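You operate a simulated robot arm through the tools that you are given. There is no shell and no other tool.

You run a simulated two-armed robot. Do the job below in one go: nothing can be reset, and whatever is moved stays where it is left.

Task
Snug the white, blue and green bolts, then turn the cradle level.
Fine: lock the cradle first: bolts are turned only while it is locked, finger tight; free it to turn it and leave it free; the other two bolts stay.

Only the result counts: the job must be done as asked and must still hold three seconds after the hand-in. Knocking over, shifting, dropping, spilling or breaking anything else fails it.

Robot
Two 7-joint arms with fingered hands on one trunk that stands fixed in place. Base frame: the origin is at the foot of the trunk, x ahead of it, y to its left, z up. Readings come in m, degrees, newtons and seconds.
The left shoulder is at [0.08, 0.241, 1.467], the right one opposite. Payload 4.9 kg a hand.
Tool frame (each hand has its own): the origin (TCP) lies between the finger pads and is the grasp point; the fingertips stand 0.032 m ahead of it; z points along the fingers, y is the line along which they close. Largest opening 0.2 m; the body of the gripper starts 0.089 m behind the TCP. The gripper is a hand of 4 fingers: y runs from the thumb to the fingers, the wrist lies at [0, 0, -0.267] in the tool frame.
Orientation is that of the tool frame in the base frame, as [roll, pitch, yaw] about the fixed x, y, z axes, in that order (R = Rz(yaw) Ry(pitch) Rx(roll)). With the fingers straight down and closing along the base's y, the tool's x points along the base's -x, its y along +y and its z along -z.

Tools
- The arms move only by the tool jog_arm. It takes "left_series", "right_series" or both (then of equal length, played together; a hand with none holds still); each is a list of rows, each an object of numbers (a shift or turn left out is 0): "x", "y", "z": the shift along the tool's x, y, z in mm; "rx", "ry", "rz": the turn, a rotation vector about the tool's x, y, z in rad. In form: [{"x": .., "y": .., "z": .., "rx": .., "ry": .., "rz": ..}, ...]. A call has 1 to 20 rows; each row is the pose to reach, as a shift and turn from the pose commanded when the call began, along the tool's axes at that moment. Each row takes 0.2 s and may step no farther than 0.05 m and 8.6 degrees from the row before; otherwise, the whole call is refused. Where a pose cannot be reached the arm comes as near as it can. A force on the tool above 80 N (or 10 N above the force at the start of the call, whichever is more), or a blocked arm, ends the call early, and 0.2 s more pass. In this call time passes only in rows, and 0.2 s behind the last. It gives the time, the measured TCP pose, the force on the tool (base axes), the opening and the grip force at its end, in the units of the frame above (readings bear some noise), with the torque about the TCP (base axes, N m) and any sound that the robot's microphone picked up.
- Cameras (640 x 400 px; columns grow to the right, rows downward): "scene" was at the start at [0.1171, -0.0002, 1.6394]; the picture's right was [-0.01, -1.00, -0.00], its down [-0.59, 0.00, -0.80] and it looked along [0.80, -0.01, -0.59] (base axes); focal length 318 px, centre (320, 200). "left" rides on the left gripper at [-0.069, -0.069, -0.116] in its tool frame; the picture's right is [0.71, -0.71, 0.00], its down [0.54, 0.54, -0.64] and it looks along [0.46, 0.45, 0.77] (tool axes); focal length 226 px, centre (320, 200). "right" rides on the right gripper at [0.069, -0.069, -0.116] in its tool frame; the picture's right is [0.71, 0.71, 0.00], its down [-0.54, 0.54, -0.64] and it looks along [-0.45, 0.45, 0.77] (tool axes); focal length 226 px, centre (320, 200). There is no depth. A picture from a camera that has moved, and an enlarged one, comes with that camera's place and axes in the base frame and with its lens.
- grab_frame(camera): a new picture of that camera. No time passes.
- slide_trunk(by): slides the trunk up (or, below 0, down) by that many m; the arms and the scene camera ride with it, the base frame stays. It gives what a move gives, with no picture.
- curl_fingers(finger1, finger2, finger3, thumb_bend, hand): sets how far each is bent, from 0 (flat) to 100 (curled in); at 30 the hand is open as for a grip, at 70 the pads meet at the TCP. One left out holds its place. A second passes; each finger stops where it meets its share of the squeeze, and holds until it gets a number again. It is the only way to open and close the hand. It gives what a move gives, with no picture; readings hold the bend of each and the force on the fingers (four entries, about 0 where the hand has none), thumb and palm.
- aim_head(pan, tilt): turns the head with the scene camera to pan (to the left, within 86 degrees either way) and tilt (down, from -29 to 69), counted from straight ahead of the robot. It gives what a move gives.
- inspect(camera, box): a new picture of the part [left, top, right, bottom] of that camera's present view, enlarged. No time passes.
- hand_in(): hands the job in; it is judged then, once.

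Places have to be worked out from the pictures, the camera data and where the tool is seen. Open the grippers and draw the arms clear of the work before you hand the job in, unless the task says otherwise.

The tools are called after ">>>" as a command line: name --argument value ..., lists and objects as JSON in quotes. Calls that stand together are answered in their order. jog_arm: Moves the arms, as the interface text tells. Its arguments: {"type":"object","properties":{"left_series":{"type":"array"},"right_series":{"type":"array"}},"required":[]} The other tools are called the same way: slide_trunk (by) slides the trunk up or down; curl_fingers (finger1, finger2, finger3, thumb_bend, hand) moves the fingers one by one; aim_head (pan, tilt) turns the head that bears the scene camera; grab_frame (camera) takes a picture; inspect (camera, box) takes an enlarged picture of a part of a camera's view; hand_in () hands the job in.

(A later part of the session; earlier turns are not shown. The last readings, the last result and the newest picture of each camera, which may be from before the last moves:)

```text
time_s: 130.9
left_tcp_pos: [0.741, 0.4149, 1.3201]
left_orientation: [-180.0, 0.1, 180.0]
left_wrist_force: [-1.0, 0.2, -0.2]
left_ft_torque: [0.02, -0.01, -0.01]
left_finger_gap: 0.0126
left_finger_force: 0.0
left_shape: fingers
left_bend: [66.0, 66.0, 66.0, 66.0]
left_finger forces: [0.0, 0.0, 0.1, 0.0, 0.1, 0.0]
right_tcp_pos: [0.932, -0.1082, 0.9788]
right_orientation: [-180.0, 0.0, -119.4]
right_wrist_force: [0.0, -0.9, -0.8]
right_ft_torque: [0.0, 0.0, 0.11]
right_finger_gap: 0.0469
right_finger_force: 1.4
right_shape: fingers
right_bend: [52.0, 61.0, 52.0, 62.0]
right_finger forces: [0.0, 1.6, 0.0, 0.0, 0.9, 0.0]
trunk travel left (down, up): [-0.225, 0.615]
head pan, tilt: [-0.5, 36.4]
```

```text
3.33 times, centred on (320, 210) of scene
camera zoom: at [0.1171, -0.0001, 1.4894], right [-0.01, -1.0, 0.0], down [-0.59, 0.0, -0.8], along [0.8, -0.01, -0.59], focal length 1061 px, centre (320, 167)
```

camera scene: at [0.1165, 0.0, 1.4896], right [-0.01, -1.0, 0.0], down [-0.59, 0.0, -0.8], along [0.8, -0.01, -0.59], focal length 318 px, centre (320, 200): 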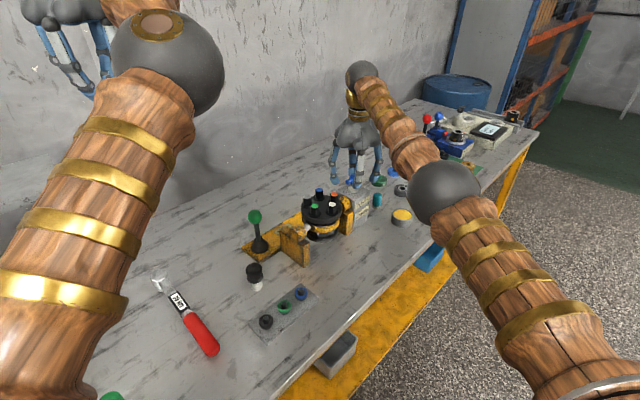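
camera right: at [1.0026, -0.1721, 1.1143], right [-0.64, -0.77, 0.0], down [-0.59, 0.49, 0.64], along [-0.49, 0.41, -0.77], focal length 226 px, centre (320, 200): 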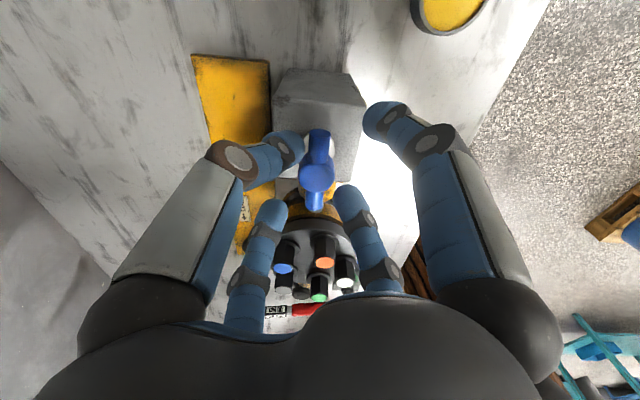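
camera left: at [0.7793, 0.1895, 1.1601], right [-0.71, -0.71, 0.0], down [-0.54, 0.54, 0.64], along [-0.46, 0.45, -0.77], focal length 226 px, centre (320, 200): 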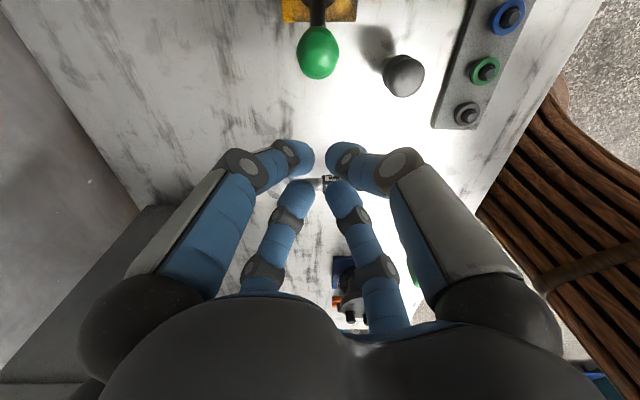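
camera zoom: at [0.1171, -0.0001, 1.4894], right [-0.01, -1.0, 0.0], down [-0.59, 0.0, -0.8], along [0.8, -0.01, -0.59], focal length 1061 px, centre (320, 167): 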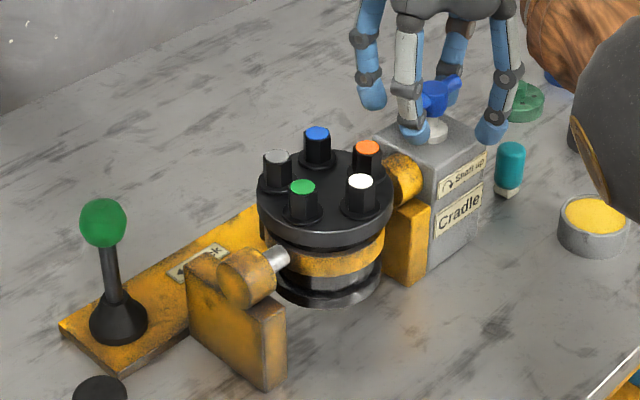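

Both driver fingers are on the bar (torque 0.11). I keep turning clockwise and check for cradle motion.

>>> jog_arm --right_series '[{"rz": 0.1}, {"rz": 0.2}, {"rz": 0.3}]'

>>> inspect --camera "scene" --box '[240, 150, 400, 270]'

>>> jog_arm --right_series '[{"rz": 0.1}, {"rz": 0.2}, {"rz": 0.3}]'

>>> inspect --camera "scene" --box '[240, 150, 400, 270]'

>>> inspect --camera "right" --box '[230, 80, 410, 240]'

```text
time_s: 131.8
left_tcp_pos: [0.7412, 0.4153, 1.3192]
left_orientation: [180.0, -0.1, -180.0]
left_wrist_force: [0.0, 1.1, -0.3]
left_ft_torque: [-0.03, 0.02, 0.0]
left_finger_gap: 0.0127
left_finger_force: 0.1
left_shape: fingers
left_bend: [66.0, 66.0, 66.0, 66.0]
left_finger forces: [0.1, 0.0, 0.0, 0.0, 0.1, 0.0]
right_tcp_pos: [0.9348, -0.1087, 0.9783]
right_orientation: [179.9, -0.1, -136.7]
right_wrist_force: [1.9, -0.1, -2.5]
right_ft_torque: [0.02, -0.04, 0.13]
right_finger_gap: 0.0482
right_finger_force: 3.4
right_shape: fingers
right_bend: [52.0, 61.0, 52.0, 61.0]
right_finger forces: [0.1, 1.6, 0.0, 0.0, 3.7, 0.1]
trunk travel left (down, up): [-0.225, 0.615]
head pan, tilt: [-0.5, 36.4]
```

```text
3.33 times, centred on (320, 210) of scene
camera zoom: at [0.1179, 0.0, 1.4893], right [-0.01, -1.0, 0.0], down [-0.59, 0.0, -0.8], along [0.8, -0.01, -0.59], focal length 1061 px, centre (320, 167)
```

zoom: 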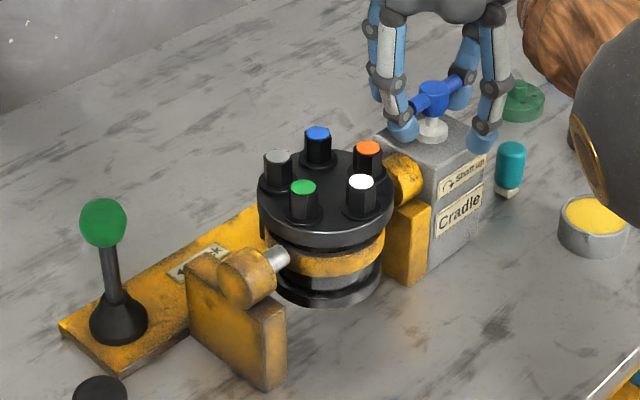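

```text
time_s: 132.6
left_tcp_pos: [0.7404, 0.415, 1.3191]
left_orientation: [-179.9, 0.0, 180.0]
left_wrist_force: [0.4, 0.0, 0.0]
left_ft_torque: [0.01, 0.02, 0.03]
left_finger_gap: 0.0127
left_finger_force: 0.0
left_shape: fingers
left_bend: [66.0, 66.0, 66.0, 66.0]
left_finger forces: [0.1, 0.0, 0.0, 0.0, 0.0, 0.0]
right_tcp_pos: [0.9336, -0.1094, 0.9776]
right_orientation: [-179.9, -0.2, -153.8]
right_wrist_force: [0.8, -2.0, -0.9]
right_ft_torque: [-0.02, -0.02, -0.02]
right_finger_gap: 0.0482
right_finger_force: 0.8
right_shape: fingers
right_bend: [52.0, 62.0, 52.0, 61.0]
right_finger forces: [0.0, 0.0, 0.1, 0.0, 1.8, 0.1]
trunk travel left (down, up): [-0.225, 0.615]
head pan, tilt: [-0.5, 36.4]
```

```text
3.33 times, centred on (320, 210) of scene
camera zoom: at [0.1173, -0.0003, 1.4894], right [-0.01, -1.0, 0.0], down [-0.59, 0.0, -0.8], along [0.8, -0.01, -0.59], focal length 1061 px, centre (320, 167)
```

zoom: 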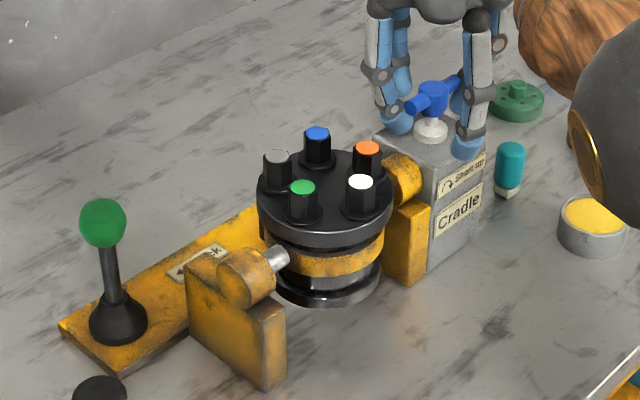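

```text
2.50 times, centred on (320, 160) of right
camera zoom: at [0.9026, -0.2002, 1.0938], right [-0.95, 0.32, 0.0], down [0.25, 0.73, 0.64], along [0.21, 0.61, -0.77], focal length 565 px, centre (320, 300)
```

zoom: 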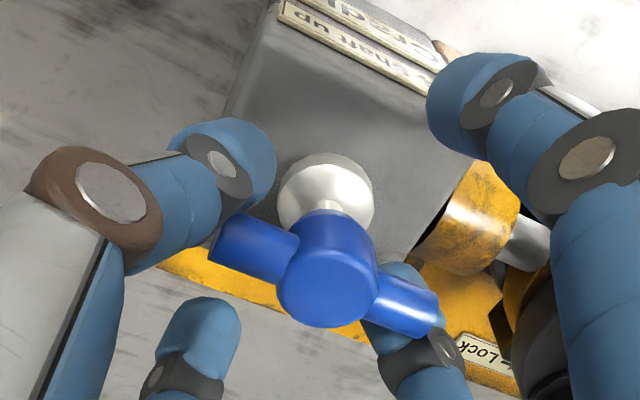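

The fingers slid past the bar ends without moving the handle (its bar is still at 135°). I lift, rotate back, and will come down again hugging the hub so the fingers bear on the bar closer in.

>>> jog_arm --right_series '[{"z": -15}, {"z": -30}, {"z": -45}, {"z": -45, "rz": -0.138}, {"z": -45, "rz": -0.276}, {"z": -45, "rz": -0.414}, {"z": -45, "rz": -0.552}, {"z": -45, "rz": -0.69}, {"z": -45, "rz": -0.828}, {"z": -45, "rz": -0.966}, {"z": -45, "rz": -1.104}, {"z": -45, "rz": -1.242}, {"z": -45, "rz": -1.38}]'

>>> jog_arm --right_series '[{"z": 15}, {"z": 30}, {"z": 42}]'

>>> curl_fingers --hand "right" --finger2 70 --thumb_bend 70

>>> inspect --camera "right" --box '[230, 80, 410, 240]'

>>> inspect --camera "scene" --box '[300, 150, 400, 230]'

```text
time_s: 135.3
left_tcp_pos: [0.7371, 0.4137, 1.3216]
left_orientation: [179.9, 0.2, -179.9]
left_wrist_force: [-0.8, -0.5, 0.5]
left_ft_torque: [0.0, -0.08, 0.01]
left_finger_gap: 0.0122
left_finger_force: 0.1
left_shape: fingers
left_bend: [66.0, 66.0, 66.0, 66.0]
left_finger forces: [0.0, 0.1, 0.0, 0.0, 0.0, 0.1]
right_tcp_pos: [0.9378, -0.0978, 1.0537]
right_orientation: [-176.3, 0.9, -79.2]
right_wrist_force: [0.0, -1.5, -4.2]
right_ft_torque: [0.08, -0.14, 0.0]
right_finger_gap: 0.0468
right_finger_force: 0.2
right_shape: fingers
right_bend: [52.0, 62.0, 52.0, 62.0]
right_finger forces: [0.0, 0.0, 0.0, 0.0, 0.0, 0.0]
right hand out of reach, approached as far as the arm can: row 4, 6, 12, 13
trunk travel left (down, up): [-0.225, 0.615]
head pan, tilt: [-0.5, 36.4]
```

```text
time_s: 136.2
left_tcp_pos: [0.7361, 0.4152, 1.3234]
left_orientation: [-180.0, 0.2, -180.0]
left_wrist_force: [0.3, 0.4, -0.3]
left_ft_torque: [0.02, -0.02, 0.02]
left_finger_gap: 0.0125
left_finger_force: 0.1
left_shape: fingers
left_bend: [66.0, 66.0, 66.0, 66.0]
left_finger forces: [0.0, 0.1, 0.0, 0.0, 0.1, 0.0]
right_tcp_pos: [0.9388, -0.1017, 1.0136]
right_orientation: [-176.1, -0.3, -79.4]
right_wrist_force: [-7.1, -2.2, 18.6]
right_ft_torque: [-0.23, 0.68, 0.08]
right_finger_gap: 0.047
right_finger_force: 10.5
right_shape: fingers
right_bend: [52.0, 61.0, 52.0, 62.0]
right_finger forces: [0.0, 20.2, 0.1, 0.0, 0.0, 0.1]
trunk travel left (down, up): [-0.225, 0.615]
head pan, tilt: [-0.5, 36.4]
```

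```text
time_s: 137.2
left_tcp_pos: [0.7356, 0.4164, 1.3214]
left_orientation: [179.9, 0.2, -179.9]
left_wrist_force: [0.4, 0.7, 0.6]
left_ft_torque: [0.02, 0.0, -0.03]
left_finger_gap: 0.0124
left_finger_force: 0.0
left_shape: fingers
left_bend: [66.0, 66.0, 66.0, 66.0]
left_finger forces: [0.1, 0.0, 0.1, 0.0, 0.0, 0.0]
right_tcp_pos: [0.9394, -0.1002, 1.0126]
right_orientation: [-176.2, -0.2, -79.5]
right_wrist_force: [-15.2, -5.0, 26.3]
right_ft_torque: [-0.35, 1.21, 0.05]
right_finger_gap: 0.0412
right_finger_force: 17.3
right_shape: fingers
right_bend: [52.0, 62.0, 52.0, 70.0]
right_finger forces: [0.0, 33.7, 0.1, 0.0, 0.1, 0.0]
trunk travel left (down, up): [-0.225, 0.615]
head pan, tilt: [-0.5, 36.4]
```

```text
2.50 times, centred on (320, 160) of right
camera zoom: at [1.0122, -0.156, 1.1339], right [-0.56, -0.83, -0.04], down [-0.67, 0.43, 0.6], along [-0.48, 0.37, -0.8], focal length 565 px, centre (320, 300)
```

zoom: 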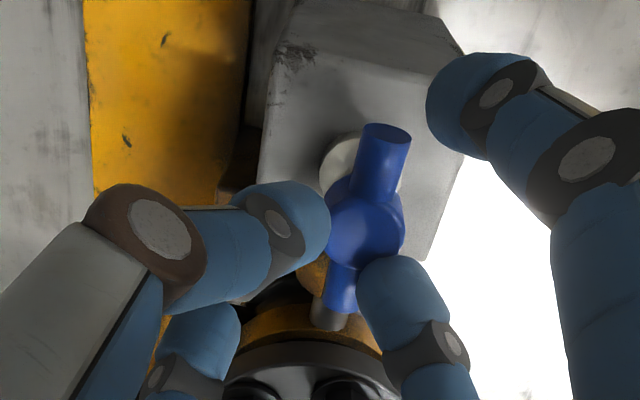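

```text
5.00 times, centred on (350, 190) of scene
camera zoom: at [0.111, -0.0002, 1.49], right [-0.01, -1.0, 0.0], down [-0.59, 0.0, -0.81], along [0.81, -0.01, -0.59], focal length 1592 px, centre (170, 250)
```

zoom: 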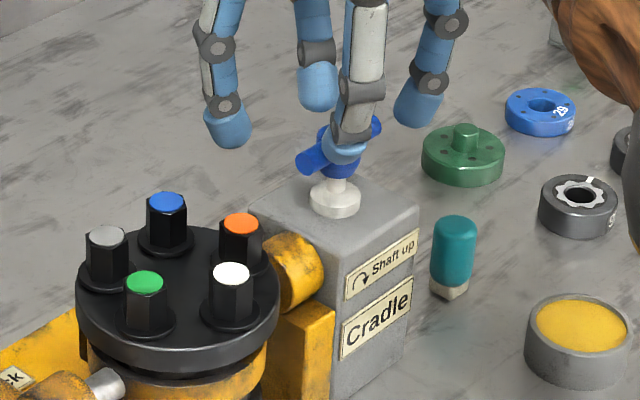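

The lifted, back-rotated pose was at the reach limit, so the hand tilted and finger2 landed on the hub (≈30 N). I lift off right away and bring the hand back toward me to a comfortable pose.

>>> jog_arm --right_series '[{"z": -20}, {"z": -40}, {"y": 20, "z": -50, "rz": 0.1}, {"y": 40, "z": -60, "rz": 0.2}, {"y": 60, "z": -60, "rz": 0.3}]'

>>> curl_fingers --hand "right" --finger2 62 --thumb_bend 62

>>> inspect --camera "scene" --box '[260, 150, 400, 260]'

```text
time_s: 138.3
left_tcp_pos: [0.7398, 0.4155, 1.3206]
left_orientation: [-180.0, 0.0, 180.0]
left_wrist_force: [0.5, -0.3, -0.1]
left_ft_torque: [0.02, -0.02, 0.05]
left_finger_gap: 0.0124
left_finger_force: 0.1
left_shape: fingers
left_bend: [66.0, 66.0, 66.0, 66.0]
left_finger forces: [0.0, 0.2, 0.0, 0.0, 0.0, 0.0]
right_tcp_pos: [0.8785, -0.1127, 1.0669]
right_orientation: [-176.5, 0.8, -96.6]
right_wrist_force: [0.3, 0.0, 0.4]
right_ft_torque: [-0.01, -0.03, 0.03]
right_finger_gap: 0.0412
right_finger_force: 0.0
right_shape: fingers
right_bend: [52.0, 66.0, 52.0, 70.0]
right_finger forces: [0.1, 0.1, 0.0, 0.0, 0.0, 0.1]
trunk travel left (down, up): [-0.225, 0.615]
head pan, tilt: [-0.5, 36.4]
```

```text
time_s: 139.3
left_tcp_pos: [0.741, 0.4168, 1.3203]
left_orientation: [180.0, 0.0, -179.9]
left_wrist_force: [-0.4, 0.1, -0.3]
left_ft_torque: [-0.01, 0.02, 0.0]
left_finger_gap: 0.0123
left_finger_force: 0.0
left_shape: fingers
left_bend: [66.0, 66.0, 66.0, 66.0]
left_finger forces: [0.1, 0.0, 0.1, 0.0, 0.0, 0.1]
right_tcp_pos: [0.8805, -0.1117, 1.065]
right_orientation: [-176.5, 0.8, -96.5]
right_wrist_force: [0.0, 0.1, -0.6]
right_ft_torque: [0.01, 0.0, 0.0]
right_finger_gap: 0.0467
right_finger_force: 0.0
right_shape: fingers
right_bend: [52.0, 62.0, 52.0, 62.0]
right_finger forces: [0.0, 0.0, 0.1, 0.0, 0.0, 0.0]
trunk travel left (down, up): [-0.225, 0.615]
head pan, tilt: [-0.5, 36.4]
```

```text
3.64 times, centred on (330, 205) of scene
camera zoom: at [0.1169, -0.0001, 1.4895], right [-0.01, -1.0, 0.0], down [-0.59, 0.0, -0.8], along [0.8, -0.01, -0.59], focal length 1158 px, centre (284, 182)
```

zoom: 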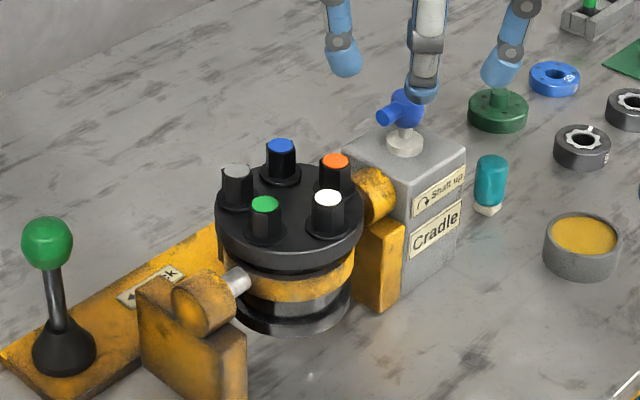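

Handle and surroundings look undisturbed. I straighten the hand's 3.5° tilt, raise it, and lower the trunk another 5 cm for better reach.

>>> jog_arm --left_series '[{"z": -25}, {"z": -50}, {"z": -50}]' --right_series '[{"z": -25, "rx": -0.03, "ry": 0.007}, {"z": -50, "rx": -0.061, "ry": 0.014}, {"z": -60, "rx": -0.061, "ry": 0.014}]'

>>> slide_trunk --by -0.05

```text
time_s: 140.2
left_tcp_pos: [0.743, 0.4152, 1.3701]
left_orientation: [180.0, 0.0, -179.9]
left_wrist_force: [-0.6, -0.1, -0.6]
left_ft_torque: [0.01, -0.02, 0.0]
left_finger_gap: 0.0125
left_finger_force: 0.1
left_shape: fingers
left_bend: [66.0, 66.0, 66.0, 66.0]
left_finger forces: [0.1, 0.0, 0.0, 0.0, 0.1, 0.0]
right_tcp_pos: [0.8767, -0.1134, 1.1238]
right_orientation: [180.0, 0.0, -96.5]
right_wrist_force: [0.7, 0.3, -0.6]
right_ft_torque: [0.01, 0.02, -0.02]
right_finger_gap: 0.0468
right_finger_force: 0.2
right_shape: fingers
right_bend: [52.0, 62.0, 52.0, 62.0]
right_finger forces: [0.0, 0.0, 0.1, 0.1, 0.1, 0.0]
trunk travel left (down, up): [-0.225, 0.615]
head pan, tilt: [-0.5, 36.4]
```

```text
time_s: 141.1
left_tcp_pos: [0.7396, 0.4143, 1.3207]
left_orientation: [-179.9, 0.0, 180.0]
left_wrist_force: [0.5, -0.6, -0.3]
left_ft_torque: [0.01, -0.06, -0.02]
left_finger_gap: 0.0127
left_finger_force: 0.0
left_shape: fingers
left_bend: [66.0, 66.0, 66.0, 66.0]
left_finger forces: [0.1, 0.0, 0.1, 0.0, 0.1, 0.1]
right_tcp_pos: [0.8762, -0.1124, 1.0755]
right_orientation: [180.0, 0.1, -96.6]
right_wrist_force: [1.3, -0.3, 0.8]
right_ft_torque: [-0.02, -0.01, 0.04]
right_finger_gap: 0.0467
right_finger_force: 0.0
right_shape: fingers
right_bend: [52.0, 62.0, 52.0, 62.0]
right_finger forces: [0.0, 0.0, 0.1, 0.0, 0.0, 0.0]
trunk travel left (down, up): [-0.175, 0.665]
head pan, tilt: [-0.5, 36.4]
```

Level again. I move over the handle at yaw 275° and check alignment before lowering.

>>> jog_arm --right_series '[{"x": -3, "y": -18, "rz": -0.07}, {"x": -7, "y": -37, "z": 5, "rz": -0.14}, {"x": -9.8, "y": -55, "z": 15, "rz": -0.2}, {"x": -9.8, "y": -55, "z": 30, "rz": -0.2}]'

>>> inspect --camera "right" --box '[230, 60, 410, 220]'

```text
time_s: 142.1
left_tcp_pos: [0.7413, 0.4166, 1.3194]
left_orientation: [-179.9, 0.0, -180.0]
left_wrist_force: [0.7, -0.4, 0.7]
left_ft_torque: [0.0, 0.02, -0.01]
left_finger_gap: 0.0125
left_finger_force: 0.0
left_shape: fingers
left_bend: [66.0, 66.0, 66.0, 66.0]
left_finger forces: [0.0, 0.0, 0.1, 0.0, 0.0, 0.1]
right_tcp_pos: [0.9183, -0.1096, 1.0534]
right_orientation: [-179.9, 0.0, -86.1]
right_wrist_force: [-0.1, 1.3, -0.1]
right_ft_torque: [-0.03, -0.01, -0.03]
right_finger_gap: 0.0466
right_finger_force: 0.0
right_shape: fingers
right_bend: [52.0, 62.0, 52.0, 62.0]
right_finger forces: [0.0, 0.0, 0.0, 0.0, 0.1, 0.0]
right hand out of reach, approached as far as the arm can: row 3, 4
trunk travel left (down, up): [-0.175, 0.665]
head pan, tilt: [-0.5, 36.4]
```

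```text
2.50 times, centred on (320, 140) of right
camera zoom: at [0.9932, -0.1736, 1.169], right [-0.66, -0.75, 0.0], down [-0.58, 0.5, 0.64], along [-0.48, 0.42, -0.77], focal length 565 px, centre (320, 350)
```

zoom: 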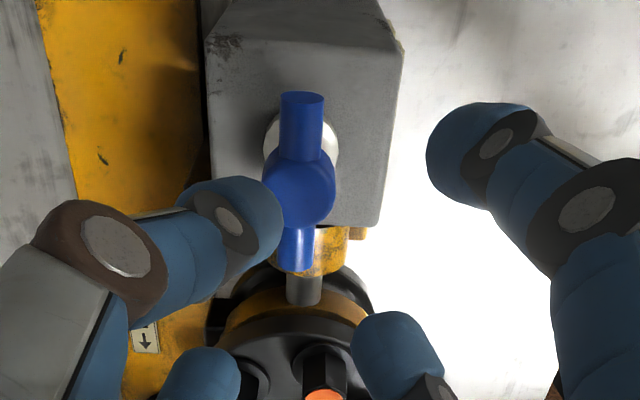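

Reach is best when the wrist is about 0.1 m below the shoulder; I overshot downward. I raise the trunk 9 cm and redo the approach.

>>> slide_trunk --by 0.09

>>> jog_arm --right_series '[{"z": 30}, {"z": 60}, {"z": 85}]'

>>> inspect --camera "right" --box '[230, 60, 410, 220]'

```text
time_s: 143.3
left_tcp_pos: [0.7419, 0.4153, 1.4093]
left_orientation: [-180.0, 0.0, 180.0]
left_wrist_force: [-0.5, -0.5, 0.4]
left_ft_torque: [0.01, 0.02, -0.01]
left_finger_gap: 0.0125
left_finger_force: 0.0
left_shape: fingers
left_bend: [66.0, 66.0, 66.0, 66.0]
left_finger forces: [0.1, 0.0, 0.1, 0.0, 0.0, 0.1]
right_tcp_pos: [0.918, -0.1111, 1.1429]
right_orientation: [179.9, -0.1, -86.3]
right_wrist_force: [-0.1, 1.6, 0.1]
right_ft_torque: [0.0, -0.01, 0.0]
right_finger_gap: 0.0467
right_finger_force: 0.0
right_shape: fingers
right_bend: [52.0, 62.0, 52.0, 62.0]
right_finger forces: [0.1, 0.0, 0.0, 0.0, 0.0, 0.0]
trunk travel left (down, up): [-0.265, 0.575]
head pan, tilt: [-0.5, 36.4]
```

```text
time_s: 144.1
left_tcp_pos: [0.7418, 0.4143, 1.409]
left_orientation: [180.0, 0.0, -180.0]
left_wrist_force: [-0.3, -0.4, 0.3]
left_ft_torque: [0.04, 0.0, 0.04]
left_finger_gap: 0.0125
left_finger_force: 0.0
left_shape: fingers
left_bend: [66.0, 66.0, 66.0, 66.0]
left_finger forces: [0.0, 0.0, 0.0, 0.0, 0.0, 0.0]
right_tcp_pos: [0.9262, -0.1045, 1.0596]
right_orientation: [-179.9, -0.2, -87.1]
right_wrist_force: [0.2, -0.2, 0.0]
right_ft_torque: [0.02, 0.01, 0.0]
right_finger_gap: 0.0467
right_finger_force: 0.0
right_shape: fingers
right_bend: [52.0, 62.0, 52.0, 62.0]
right_finger forces: [0.1, 0.0, 0.0, 0.0, 0.0, 0.1]
right hand out of reach, approached as far as the arm can: row 1, 2, 3
trunk travel left (down, up): [-0.265, 0.575]
head pan, tilt: [-0.5, 36.4]
```

```text
2.50 times, centred on (320, 140) of right
camera zoom: at [1.0005, -0.1674, 1.1752], right [-0.67, -0.74, 0.0], down [-0.57, 0.51, 0.64], along [-0.48, 0.43, -0.77], focal length 565 px, centre (320, 350)
```

zoom: 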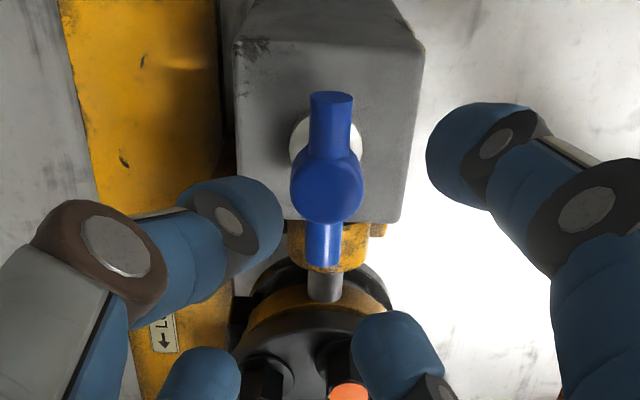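

Closer; reach should improve further down. I lower another 50 mm and check.

>>> jog_arm --right_series '[{"z": 20}, {"z": 35}, {"z": 45}]'

>>> inspect --camera "right" --box '[230, 60, 410, 220]'

```text
time_s: 144.9
left_tcp_pos: [0.7418, 0.4152, 1.4098]
left_orientation: [-180.0, 0.0, 180.0]
left_wrist_force: [0.3, 0.6, 0.7]
left_ft_torque: [0.0, 0.03, -0.01]
left_finger_gap: 0.0127
left_finger_force: 0.1
left_shape: fingers
left_bend: [66.0, 66.0, 66.0, 66.0]
left_finger forces: [0.1, 0.0, 0.0, 0.0, 0.0, 0.0]
right_tcp_pos: [0.9294, -0.0988, 1.0127]
right_orientation: [179.8, -0.1, -86.8]
right_wrist_force: [0.2, -0.4, -0.4]
right_ft_torque: [0.03, -0.03, -0.01]
right_finger_gap: 0.0466
right_finger_force: 0.0
right_shape: fingers
right_bend: [52.0, 62.0, 52.0, 62.0]
right_finger forces: [0.0, 0.1, 0.0, 0.0, 0.1, 0.0]
right hand out of reach, approached as far as the arm can: row 3
trunk travel left (down, up): [-0.265, 0.575]
head pan, tilt: [-0.5, 36.4]
```

```text
2.50 times, centred on (320, 140) of right
camera zoom: at [1.0025, -0.1625, 1.1302], right [-0.67, -0.75, 0.0], down [-0.57, 0.51, 0.64], along [-0.48, 0.43, -0.77], focal length 565 px, centre (320, 350)
```

zoom: 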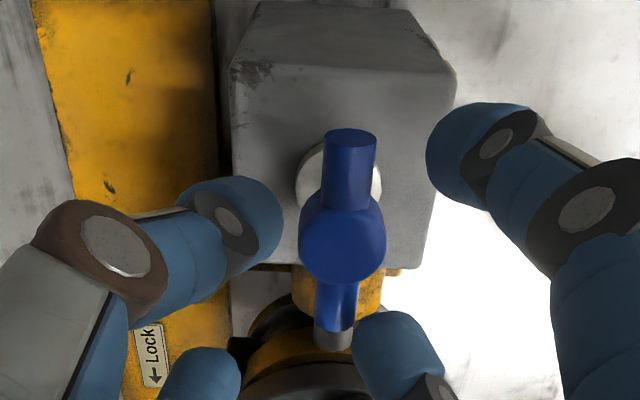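

The extreme yaw is what limits reach and drags the hand off. I switch plan: use fingers 1 and 3 as the drivers, which lets me work at a natural yaw (~187°). I back up slightly, rotate there and re-shape the fingers.

>>> jog_arm --right_series '[{"z": -25}, {"y": 5, "z": -50}, {"y": 10, "z": -60, "rz": 0.138}, {"y": 10, "z": -60, "rz": 0.276}, {"y": 10, "z": -60, "rz": 0.414}, {"y": 10, "z": -60, "rz": 0.552}, {"y": 10, "z": -60, "rz": 0.69}, {"y": 10, "z": -60, "rz": 0.828}, {"y": 10, "z": -60, "rz": 0.966}, {"y": 10, "z": -60, "rz": 1.104}, {"y": 10, "z": -60, "rz": 1.242}, {"y": 10, "z": -60, "rz": 1.38}, {"y": 10, "z": -60, "rz": 1.5}]'

>>> curl_fingers --hand "right" --finger1 61 --finger2 50 --finger3 61 --thumb_bend 50

>>> inspect --camera "right" --box '[230, 60, 410, 220]'

>>> inspect --camera "scene" --box '[270, 130, 410, 250]'

```text
time_s: 147.7
left_tcp_pos: [0.7398, 0.4149, 1.4106]
left_orientation: [180.0, 0.0, 180.0]
left_wrist_force: [-0.4, 0.9, 0.5]
left_ft_torque: [0.01, -0.04, -0.01]
left_finger_gap: 0.0127
left_finger_force: 0.0
left_shape: fingers
left_bend: [66.0, 66.0, 66.0, 66.0]
left_finger forces: [0.0, 0.1, 0.0, 0.0, 0.1, 0.0]
right_tcp_pos: [0.9232, -0.0987, 1.0746]
right_orientation: [-180.0, -0.3, -172.3]
right_wrist_force: [-0.1, 0.3, 0.2]
right_ft_torque: [0.02, -0.02, -0.03]
right_finger_gap: 0.0466
right_finger_force: 0.0
right_shape: fingers
right_bend: [52.0, 62.0, 52.0, 62.0]
right_finger forces: [0.1, 0.0, 0.0, 0.0, 0.1, 0.1]
right hand out of reach, approached as far as the arm can: row 3, 4, 5, 6, 7, 8, 9, 10, 11, 12, 13
trunk travel left (down, up): [-0.265, 0.575]
head pan, tilt: [-0.5, 36.4]
```

```text
time_s: 148.7
left_tcp_pos: [0.7411, 0.4157, 1.4103]
left_orientation: [-179.9, -0.1, 180.0]
left_wrist_force: [0.3, 0.3, 0.2]
left_ft_torque: [0.04, 0.04, 0.02]
left_finger_gap: 0.0122
left_finger_force: 0.1
left_shape: fingers
left_bend: [66.0, 66.0, 66.0, 66.0]
left_finger forces: [0.1, 0.1, 0.1, 0.1, 0.0, 0.1]
right_tcp_pos: [0.9244, -0.0997, 1.0736]
right_orientation: [180.0, -0.4, -172.3]
right_wrist_force: [-0.1, -0.1, -0.9]
right_ft_torque: [0.01, 0.02, 0.01]
right_finger_gap: 0.0521
right_finger_force: 0.1
right_shape: fingers
right_bend: [61.0, 50.0, 61.0, 50.0]
right_finger forces: [0.1, 0.1, 0.0, 0.0, 0.1, 0.0]
trunk travel left (down, up): [-0.265, 0.575]
head pan, tilt: [-0.5, 36.4]
```

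```text
2.50 times, centred on (320, 140) of right
camera zoom: at [0.8663, -0.175, 1.191], right [-0.8, 0.6, 0.0], down [0.47, 0.61, 0.64], along [0.38, 0.51, -0.77], focal length 565 px, centre (320, 350)
```

zoom: 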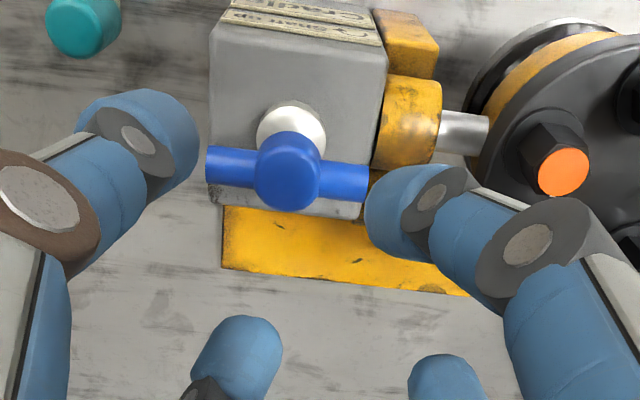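

```text
3.33 times, centred on (340, 190) of scene
camera zoom: at [0.117, 0.0, 1.5294], right [-0.01, -1.0, 0.0], down [-0.59, 0.0, -0.8], along [0.8, -0.01, -0.59], focal length 1061 px, centre (253, 233)
```

zoom: 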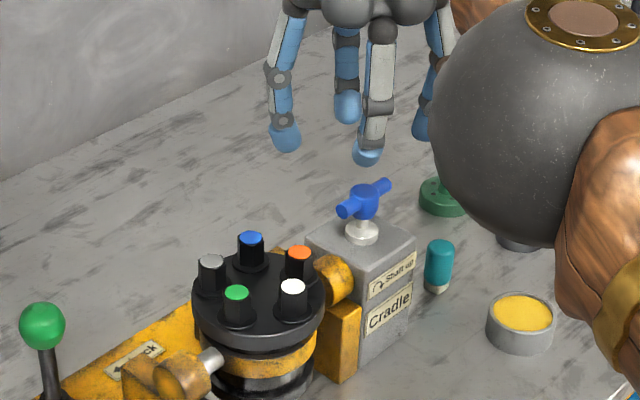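

At this height the arm is nearly straight. I raise the trunk 4 cm so the shoulder sits ~0.1–0.15 m above the wrist at working height, then descend with a correction toward (0.932,−0.109).

>>> slide_trunk --by 0.04

>>> jog_arm --right_series '[{"z": 30}, {"z": 60}, {"x": -4, "y": -6, "z": 75}, {"x": -6.6, "y": -10.5, "z": 80}]'

>>> inspect --camera "right" --box '[230, 60, 410, 220]'

```text
time_s: 149.6
left_tcp_pos: [0.7412, 0.4152, 1.449]
left_orientation: [179.9, -0.1, -179.9]
left_wrist_force: [0.5, -0.1, -0.2]
left_ft_torque: [0.01, -0.01, 0.01]
left_finger_gap: 0.0124
left_finger_force: 0.0
left_shape: fingers
left_bend: [66.0, 66.0, 66.0, 66.0]
left_finger forces: [0.0, 0.1, 0.0, 0.1, 0.0, 0.0]
right_tcp_pos: [0.9233, -0.0984, 1.1146]
right_orientation: [180.0, -0.3, -172.1]
right_wrist_force: [0.3, -0.2, -1.2]
right_ft_torque: [0.03, 0.01, -0.02]
right_finger_gap: 0.0522
right_finger_force: 0.1
right_shape: fingers
right_bend: [61.0, 50.0, 61.0, 50.0]
right_finger forces: [0.0, 0.1, 0.1, 0.0, 0.0, 0.1]
trunk travel left (down, up): [-0.305, 0.535]
head pan, tilt: [-0.5, 36.4]
```

```text
time_s: 150.6
left_tcp_pos: [0.7417, 0.4151, 1.4501]
left_orientation: [-180.0, 0.0, 180.0]
left_wrist_force: [0.1, -0.4, 0.1]
left_ft_torque: [0.01, 0.0, -0.01]
left_finger_gap: 0.0123
left_finger_force: 0.0
left_shape: fingers
left_bend: [66.0, 66.0, 66.0, 66.0]
left_finger forces: [0.0, 0.0, 0.0, 0.0, 0.1, 0.0]
right_tcp_pos: [0.9316, -0.1088, 1.0353]
right_orientation: [179.9, -0.3, -172.2]
right_wrist_force: [0.2, -0.1, 0.1]
right_ft_torque: [0.0, 0.0, -0.01]
right_finger_gap: 0.0529
right_finger_force: 0.1
right_shape: fingers
right_bend: [61.0, 50.0, 61.0, 50.0]
right_finger forces: [0.1, 0.0, 0.0, 0.0, 0.0, 0.1]
right hand out of reach, approached as far as the arm can: row 2
trunk travel left (down, up): [-0.305, 0.535]
head pan, tilt: [-0.5, 36.4]
```

```text
2.50 times, centred on (320, 140) of right
camera zoom: at [0.874, -0.1852, 1.1509], right [-0.8, 0.6, 0.0], down [0.47, 0.61, 0.64], along [0.38, 0.51, -0.77], focal length 565 px, centre (320, 350)
```

zoom: 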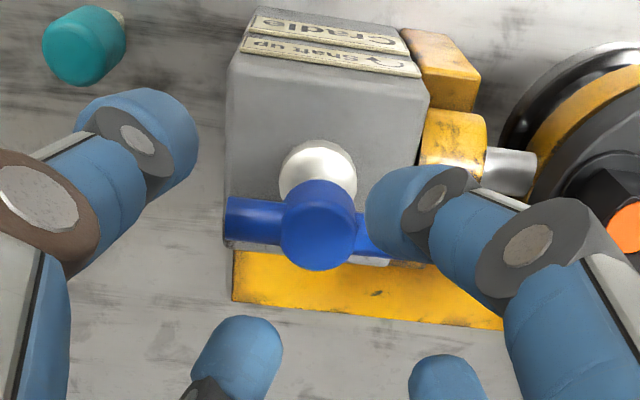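

Now well placed at (0.9316,−0.1088), level. Finger1 is ~50° counter-clockwise of the bar end as intended. I lower to z≈0.982 and close fingers 1 and 3 onto the hub.

>>> jog_arm --right_series '[{"z": 20}, {"z": 35}, {"z": 46}, {"z": 53}]'

>>> curl_fingers --hand "right" --finger1 68 --finger3 68

>>> inspect --camera "right" --box '[230, 80, 410, 240]'

>>> inspect --camera "scene" --box '[290, 140, 400, 230]'

```text
time_s: 151.6
left_tcp_pos: [0.7422, 0.4142, 1.4497]
left_orientation: [180.0, -0.1, 180.0]
left_wrist_force: [0.0, 0.7, -0.3]
left_ft_torque: [-0.01, 0.03, -0.01]
left_finger_gap: 0.0124
left_finger_force: 0.1
left_shape: fingers
left_bend: [66.0, 66.0, 66.0, 66.0]
left_finger forces: [0.1, 0.0, 0.1, 0.0, 0.1, 0.1]
right_tcp_pos: [0.9315, -0.1071, 0.9819]
right_orientation: [179.9, -0.3, -172.1]
right_wrist_force: [0.1, -1.3, 0.6]
right_ft_torque: [-0.02, 0.03, 0.0]
right_finger_gap: 0.0523
right_finger_force: 0.0
right_shape: fingers
right_bend: [61.0, 50.0, 61.0, 50.0]
right_finger forces: [0.1, 0.0, 0.1, 0.0, 0.1, 0.0]
trunk travel left (down, up): [-0.305, 0.535]
head pan, tilt: [-0.5, 36.4]
```

```text
time_s: 152.6
left_tcp_pos: [0.7414, 0.4151, 1.4499]
left_orientation: [-180.0, 0.0, 180.0]
left_wrist_force: [0.0, -0.3, 0.5]
left_ft_torque: [-0.01, -0.03, 0.0]
left_finger_gap: 0.0126
left_finger_force: 0.1
left_shape: fingers
left_bend: [66.0, 66.0, 66.0, 66.0]
left_finger forces: [0.0, 0.1, 0.0, 0.0, 0.0, 0.1]
right_tcp_pos: [0.93, -0.1078, 0.9817]
right_orientation: [180.0, -0.4, -172.2]
right_wrist_force: [-0.2, 0.6, -0.5]
right_ft_torque: [0.01, 0.01, -0.03]
right_finger_gap: 0.0489
right_finger_force: 3.7
right_shape: fingers
right_bend: [65.0, 50.0, 66.0, 50.0]
right_finger forces: [3.5, 0.0, 3.6, 0.0, 0.0, 0.0]
trunk travel left (down, up): [-0.305, 0.535]
head pan, tilt: [-0.5, 36.4]
```

```text
2.50 times, centred on (320, 160) of right
camera zoom: at [0.8735, -0.1845, 1.0982], right [-0.8, 0.6, 0.0], down [0.47, 0.61, 0.64], along [0.38, 0.51, -0.77], focal length 565 px, centre (320, 300)
```

zoom: 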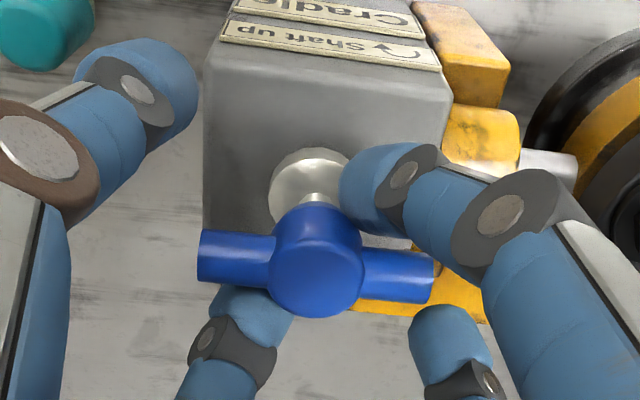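

```text
4.44 times, centred on (345, 185) of scene
camera zoom: at [0.1172, 0.0, 1.5694], right [-0.01, -1.0, 0.0], down [-0.59, 0.0, -0.8], along [0.8, -0.01, -0.59], focal length 1415 px, centre (209, 267)
```

zoom: 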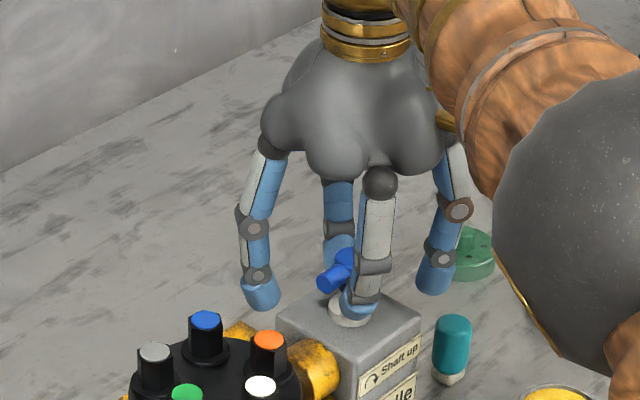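

Both drivers hug the hub beside the bar. I turn clockwise in steps, watching torque and the drum.

>>> jog_arm --right_series '[{"rz": 0.1}, {"rz": 0.2}, {"rz": 0.3}]'

>>> inspect --camera "right" --box '[230, 80, 410, 240]'

>>> jog_arm --right_series '[{"rz": 0.1}, {"rz": 0.2}, {"rz": 0.3}]'

>>> inspect --camera "right" --box '[230, 80, 410, 240]'

>>> inspect --camera "scene" --box '[240, 150, 400, 270]'

```text
time_s: 153.3
left_tcp_pos: [0.7415, 0.4149, 1.4504]
left_orientation: [180.0, -0.1, 180.0]
left_wrist_force: [1.1, 0.3, -0.5]
left_ft_torque: [0.03, 0.0, -0.02]
left_finger_gap: 0.0126
left_finger_force: 0.0
left_shape: fingers
left_bend: [66.0, 66.0, 66.0, 66.0]
left_finger forces: [0.0, 0.1, 0.0, 0.0, 0.0, 0.0]
right_tcp_pos: [0.9305, -0.1073, 0.9812]
right_orientation: [-179.8, -0.3, 170.6]
right_wrist_force: [0.1, 0.6, -0.5]
right_ft_torque: [-0.02, -0.01, 0.07]
right_finger_gap: 0.045
right_finger_force: 3.5
right_shape: fingers
right_bend: [66.0, 50.0, 66.0, 50.0]
right_finger forces: [3.7, 0.0, 3.5, 0.1, 0.0, 0.0]
trunk travel left (down, up): [-0.305, 0.535]
head pan, tilt: [-0.5, 36.4]
```

```text
2.50 times, centred on (320, 160) of right
camera zoom: at [0.8533, -0.1636, 1.0982], right [-0.58, 0.81, 0.0], down [0.63, 0.45, 0.64], along [0.52, 0.37, -0.77], focal length 565 px, centre (320, 300)
```

zoom: 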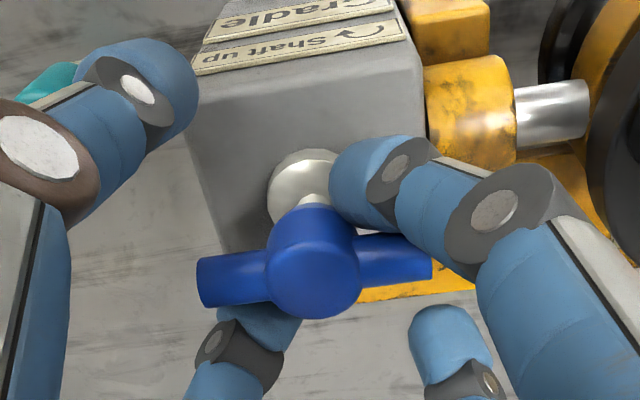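

```text
time_s: 154.2
left_tcp_pos: [0.7417, 0.4152, 1.4493]
left_orientation: [-180.0, 0.0, -179.9]
left_wrist_force: [-0.4, -0.7, 0.0]
left_ft_torque: [-0.01, -0.01, 0.01]
left_finger_gap: 0.0127
left_finger_force: 0.0
left_shape: fingers
left_bend: [66.0, 66.0, 66.0, 66.0]
left_finger forces: [0.1, 0.0, 0.0, 0.0, 0.0, 0.1]
right_tcp_pos: [0.9314, -0.1084, 0.981]
right_orientation: [-179.9, -0.4, 153.4]
right_wrist_force: [-1.1, -1.2, -1.3]
right_ft_torque: [0.02, 0.0, 0.23]
right_finger_gap: 0.0416
right_finger_force: 5.6
right_shape: fingers
right_bend: [66.0, 50.0, 66.0, 50.0]
right_finger forces: [7.2, 0.0, 4.8, 0.0, 0.1, 0.0]
trunk travel left (down, up): [-0.305, 0.535]
head pan, tilt: [-0.5, 36.4]
```

```text
2.50 times, centred on (320, 160) of right
camera zoom: at [0.84, -0.1381, 1.0981], right [-0.31, 0.95, 0.0], down [0.73, 0.24, 0.64], along [0.61, 0.2, -0.77], focal length 565 px, centre (320, 300)
```

zoom: 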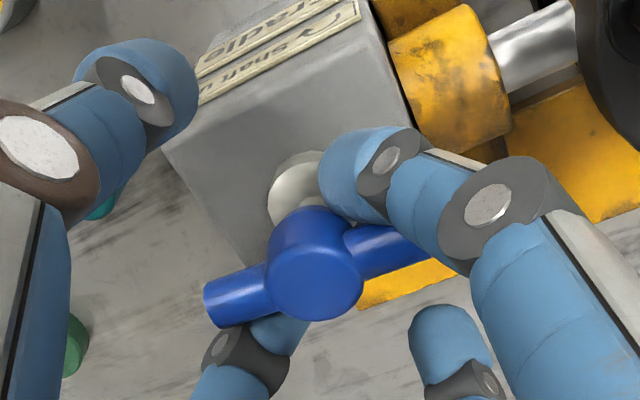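

```text
3.33 times, centred on (320, 210) of scene
camera zoom: at [0.1171, -0.0003, 1.5694], right [-0.01, -1.0, 0.0], down [-0.59, 0.0, -0.8], along [0.8, -0.01, -0.59], focal length 1061 px, centre (320, 167)
```

zoom: 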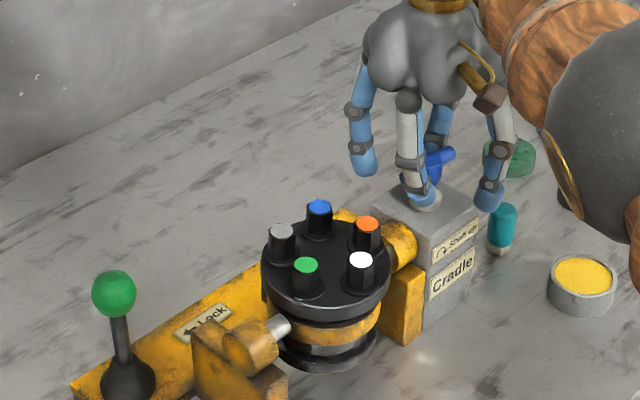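

Torque 0.23 N m and the bar seems to begin moving (~6°). I continue.

>>> jog_arm --right_series '[{"rz": 0.1}, {"rz": 0.2}]'

>>> inspect --camera "right" --box '[230, 80, 410, 240]'

>>> jog_arm --right_series '[{"rz": 0.1}, {"rz": 0.2}]'

>>> inspect --camera "right" --box '[230, 80, 410, 240]'

>>> inspect --camera "scene" --box '[240, 150, 400, 270]'

```text
time_s: 154.8
left_tcp_pos: [0.7423, 0.416, 1.4489]
left_orientation: [180.0, 0.1, -180.0]
left_wrist_force: [-0.9, -0.3, -0.6]
left_ft_torque: [0.03, -0.03, 0.0]
left_finger_gap: 0.0124
left_finger_force: 0.1
left_shape: fingers
left_bend: [66.0, 66.0, 66.0, 66.0]
left_finger forces: [0.0, 0.0, 0.0, 0.0, 0.1, 0.1]
right_tcp_pos: [0.9313, -0.1083, 0.9823]
right_orientation: [-179.7, -0.2, 141.9]
right_wrist_force: [0.8, -1.5, -0.6]
right_ft_torque: [-0.06, -0.06, 0.13]
right_finger_gap: 0.0432
right_finger_force: 5.4
right_shape: fingers
right_bend: [66.0, 50.0, 66.0, 50.0]
right_finger forces: [5.4, 0.1, 4.9, 0.0, 0.0, 0.1]
trunk travel left (down, up): [-0.305, 0.535]
head pan, tilt: [-0.5, 36.4]
```

```text
2.50 times, centred on (320, 160) of right
camera zoom: at [0.836, -0.119, 1.098], right [-0.12, 0.99, 0.0], down [0.76, 0.09, 0.64], along [0.63, 0.08, -0.77], focal length 565 px, centre (320, 300)
```

zoom: 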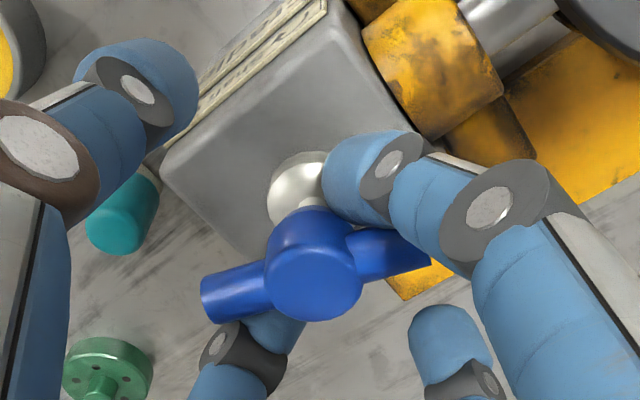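

```text
time_s: 155.3
left_tcp_pos: [0.7413, 0.4148, 1.4501]
left_orientation: [-180.0, 0.0, -180.0]
left_wrist_force: [-0.8, 0.4, -0.2]
left_ft_torque: [0.02, -0.02, -0.02]
left_finger_gap: 0.0126
left_finger_force: 0.1
left_shape: fingers
left_bend: [66.0, 66.0, 66.0, 66.0]
left_finger forces: [0.1, 0.0, 0.1, 0.0, 0.1, 0.0]
right_tcp_pos: [0.9302, -0.1078, 0.9817]
right_orientation: [-179.8, -0.2, 130.4]
right_wrist_force: [0.4, -2.0, -1.0]
right_ft_torque: [-0.06, -0.05, 0.12]
right_finger_gap: 0.0434
right_finger_force: 4.7
right_shape: fingers
right_bend: [66.0, 50.0, 66.0, 50.0]
right_finger forces: [4.9, 0.0, 5.3, 0.0, 0.1, 0.1]
trunk travel left (down, up): [-0.305, 0.535]
head pan, tilt: [-0.5, 36.4]
```

```text
2.50 times, centred on (320, 160) of right
camera zoom: at [0.8355, -0.0995, 1.098], right [0.08, 1.0, 0.0], down [0.77, -0.06, 0.64], along [0.64, -0.05, -0.77], focal length 565 px, centre (320, 300)
```

zoom: 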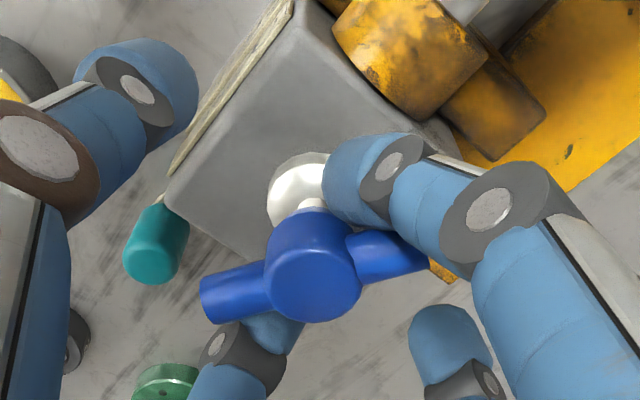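

```text
3.33 times, centred on (320, 210) of scene
camera zoom: at [0.1172, -0.0003, 1.5694], right [-0.01, -1.0, 0.0], down [-0.59, 0.0, -0.8], along [0.8, -0.01, -0.59], focal length 1061 px, centre (320, 167)
```

zoom: 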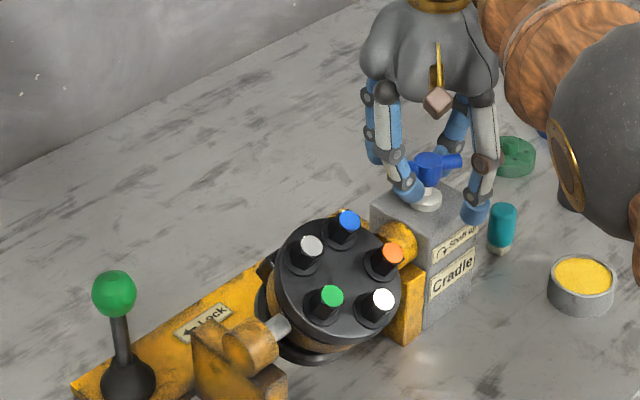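

The cradle now turns with the handle, roughly 1:1 – the face is tilting forward (bolts toward me, shaft rising at the back). I continue clockwise.

>>> jog_arm --right_series '[{"rz": 0.1}, {"rz": 0.2}, {"rz": 0.3}]'

>>> jog_arm --right_series '[{"rz": 0.1}, {"rz": 0.2}, {"rz": 0.3}]'

>>> inspect --camera "right" --box '[230, 80, 410, 240]'

>>> inspect --camera "scene" --box '[240, 150, 400, 270]'

```text
time_s: 156.2
left_tcp_pos: [0.7409, 0.4144, 1.4502]
left_orientation: [-180.0, 0.0, 180.0]
left_wrist_force: [0.1, 0.2, -0.1]
left_ft_torque: [-0.01, 0.02, -0.01]
left_finger_gap: 0.0123
left_finger_force: 0.2
left_shape: fingers
left_bend: [66.0, 66.0, 66.0, 66.0]
left_finger forces: [0.0, 0.0, 0.1, 0.1, 0.0, 0.1]
right_tcp_pos: [0.9315, -0.1082, 0.9822]
right_orientation: [-179.6, -0.1, 113.2]
right_wrist_force: [2.0, -1.4, -0.7]
right_ft_torque: [-0.1, -0.09, 0.1]
right_finger_gap: 0.0439
right_finger_force: 4.7
right_shape: fingers
right_bend: [66.0, 50.0, 66.0, 50.0]
right_finger forces: [4.0, 0.0, 5.7, 0.1, 0.1, 0.0]
trunk travel left (down, up): [-0.305, 0.535]
head pan, tilt: [-0.5, 36.4]
```

```text
time_s: 156.9
left_tcp_pos: [0.7412, 0.4144, 1.449]
left_orientation: [-179.9, 0.0, 180.0]
left_wrist_force: [0.2, 0.0, 0.0]
left_ft_torque: [0.0, 0.01, 0.01]
left_finger_gap: 0.0127
left_finger_force: 0.0
left_shape: fingers
left_bend: [66.0, 66.0, 66.0, 66.0]
left_finger forces: [0.2, 0.0, 0.0, 0.1, 0.1, 0.1]
right_tcp_pos: [0.9313, -0.1073, 0.9831]
right_orientation: [-179.8, -0.1, 96.1]
right_wrist_force: [1.3, -1.5, 0.0]
right_ft_torque: [-0.16, -0.06, 0.02]
right_finger_gap: 0.0449
right_finger_force: 4.3
right_shape: fingers
right_bend: [66.0, 50.0, 65.0, 50.0]
right_finger forces: [3.4, 0.0, 5.7, 0.0, 0.0, 0.0]
trunk travel left (down, up): [-0.305, 0.535]
head pan, tilt: [-0.5, 36.4]
```

```text
2.50 times, centred on (320, 160) of right
camera zoom: at [0.8568, -0.0462, 1.0979], right [0.63, 0.78, 0.0], down [0.6, -0.48, 0.64], along [0.5, -0.4, -0.77], focal length 565 px, centre (320, 300)
```

zoom: 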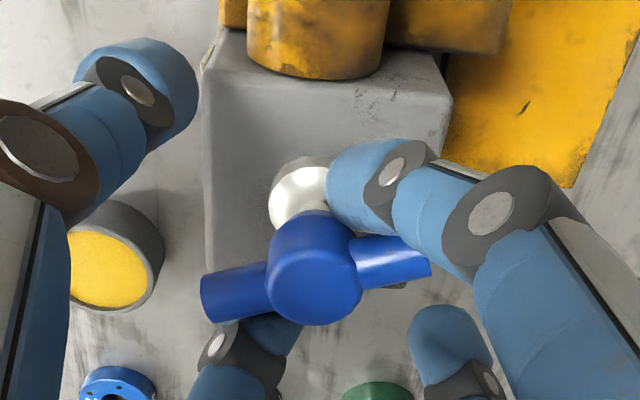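

```text
3.33 times, centred on (320, 210) of scene
camera zoom: at [0.1172, -0.0004, 1.5694], right [-0.01, -1.0, 0.0], down [-0.59, 0.0, -0.8], along [0.8, -0.01, -0.59], focal length 1061 px, centre (320, 167)
```

zoom: 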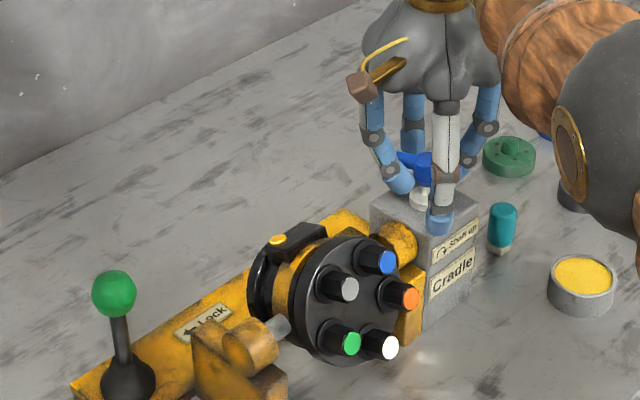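

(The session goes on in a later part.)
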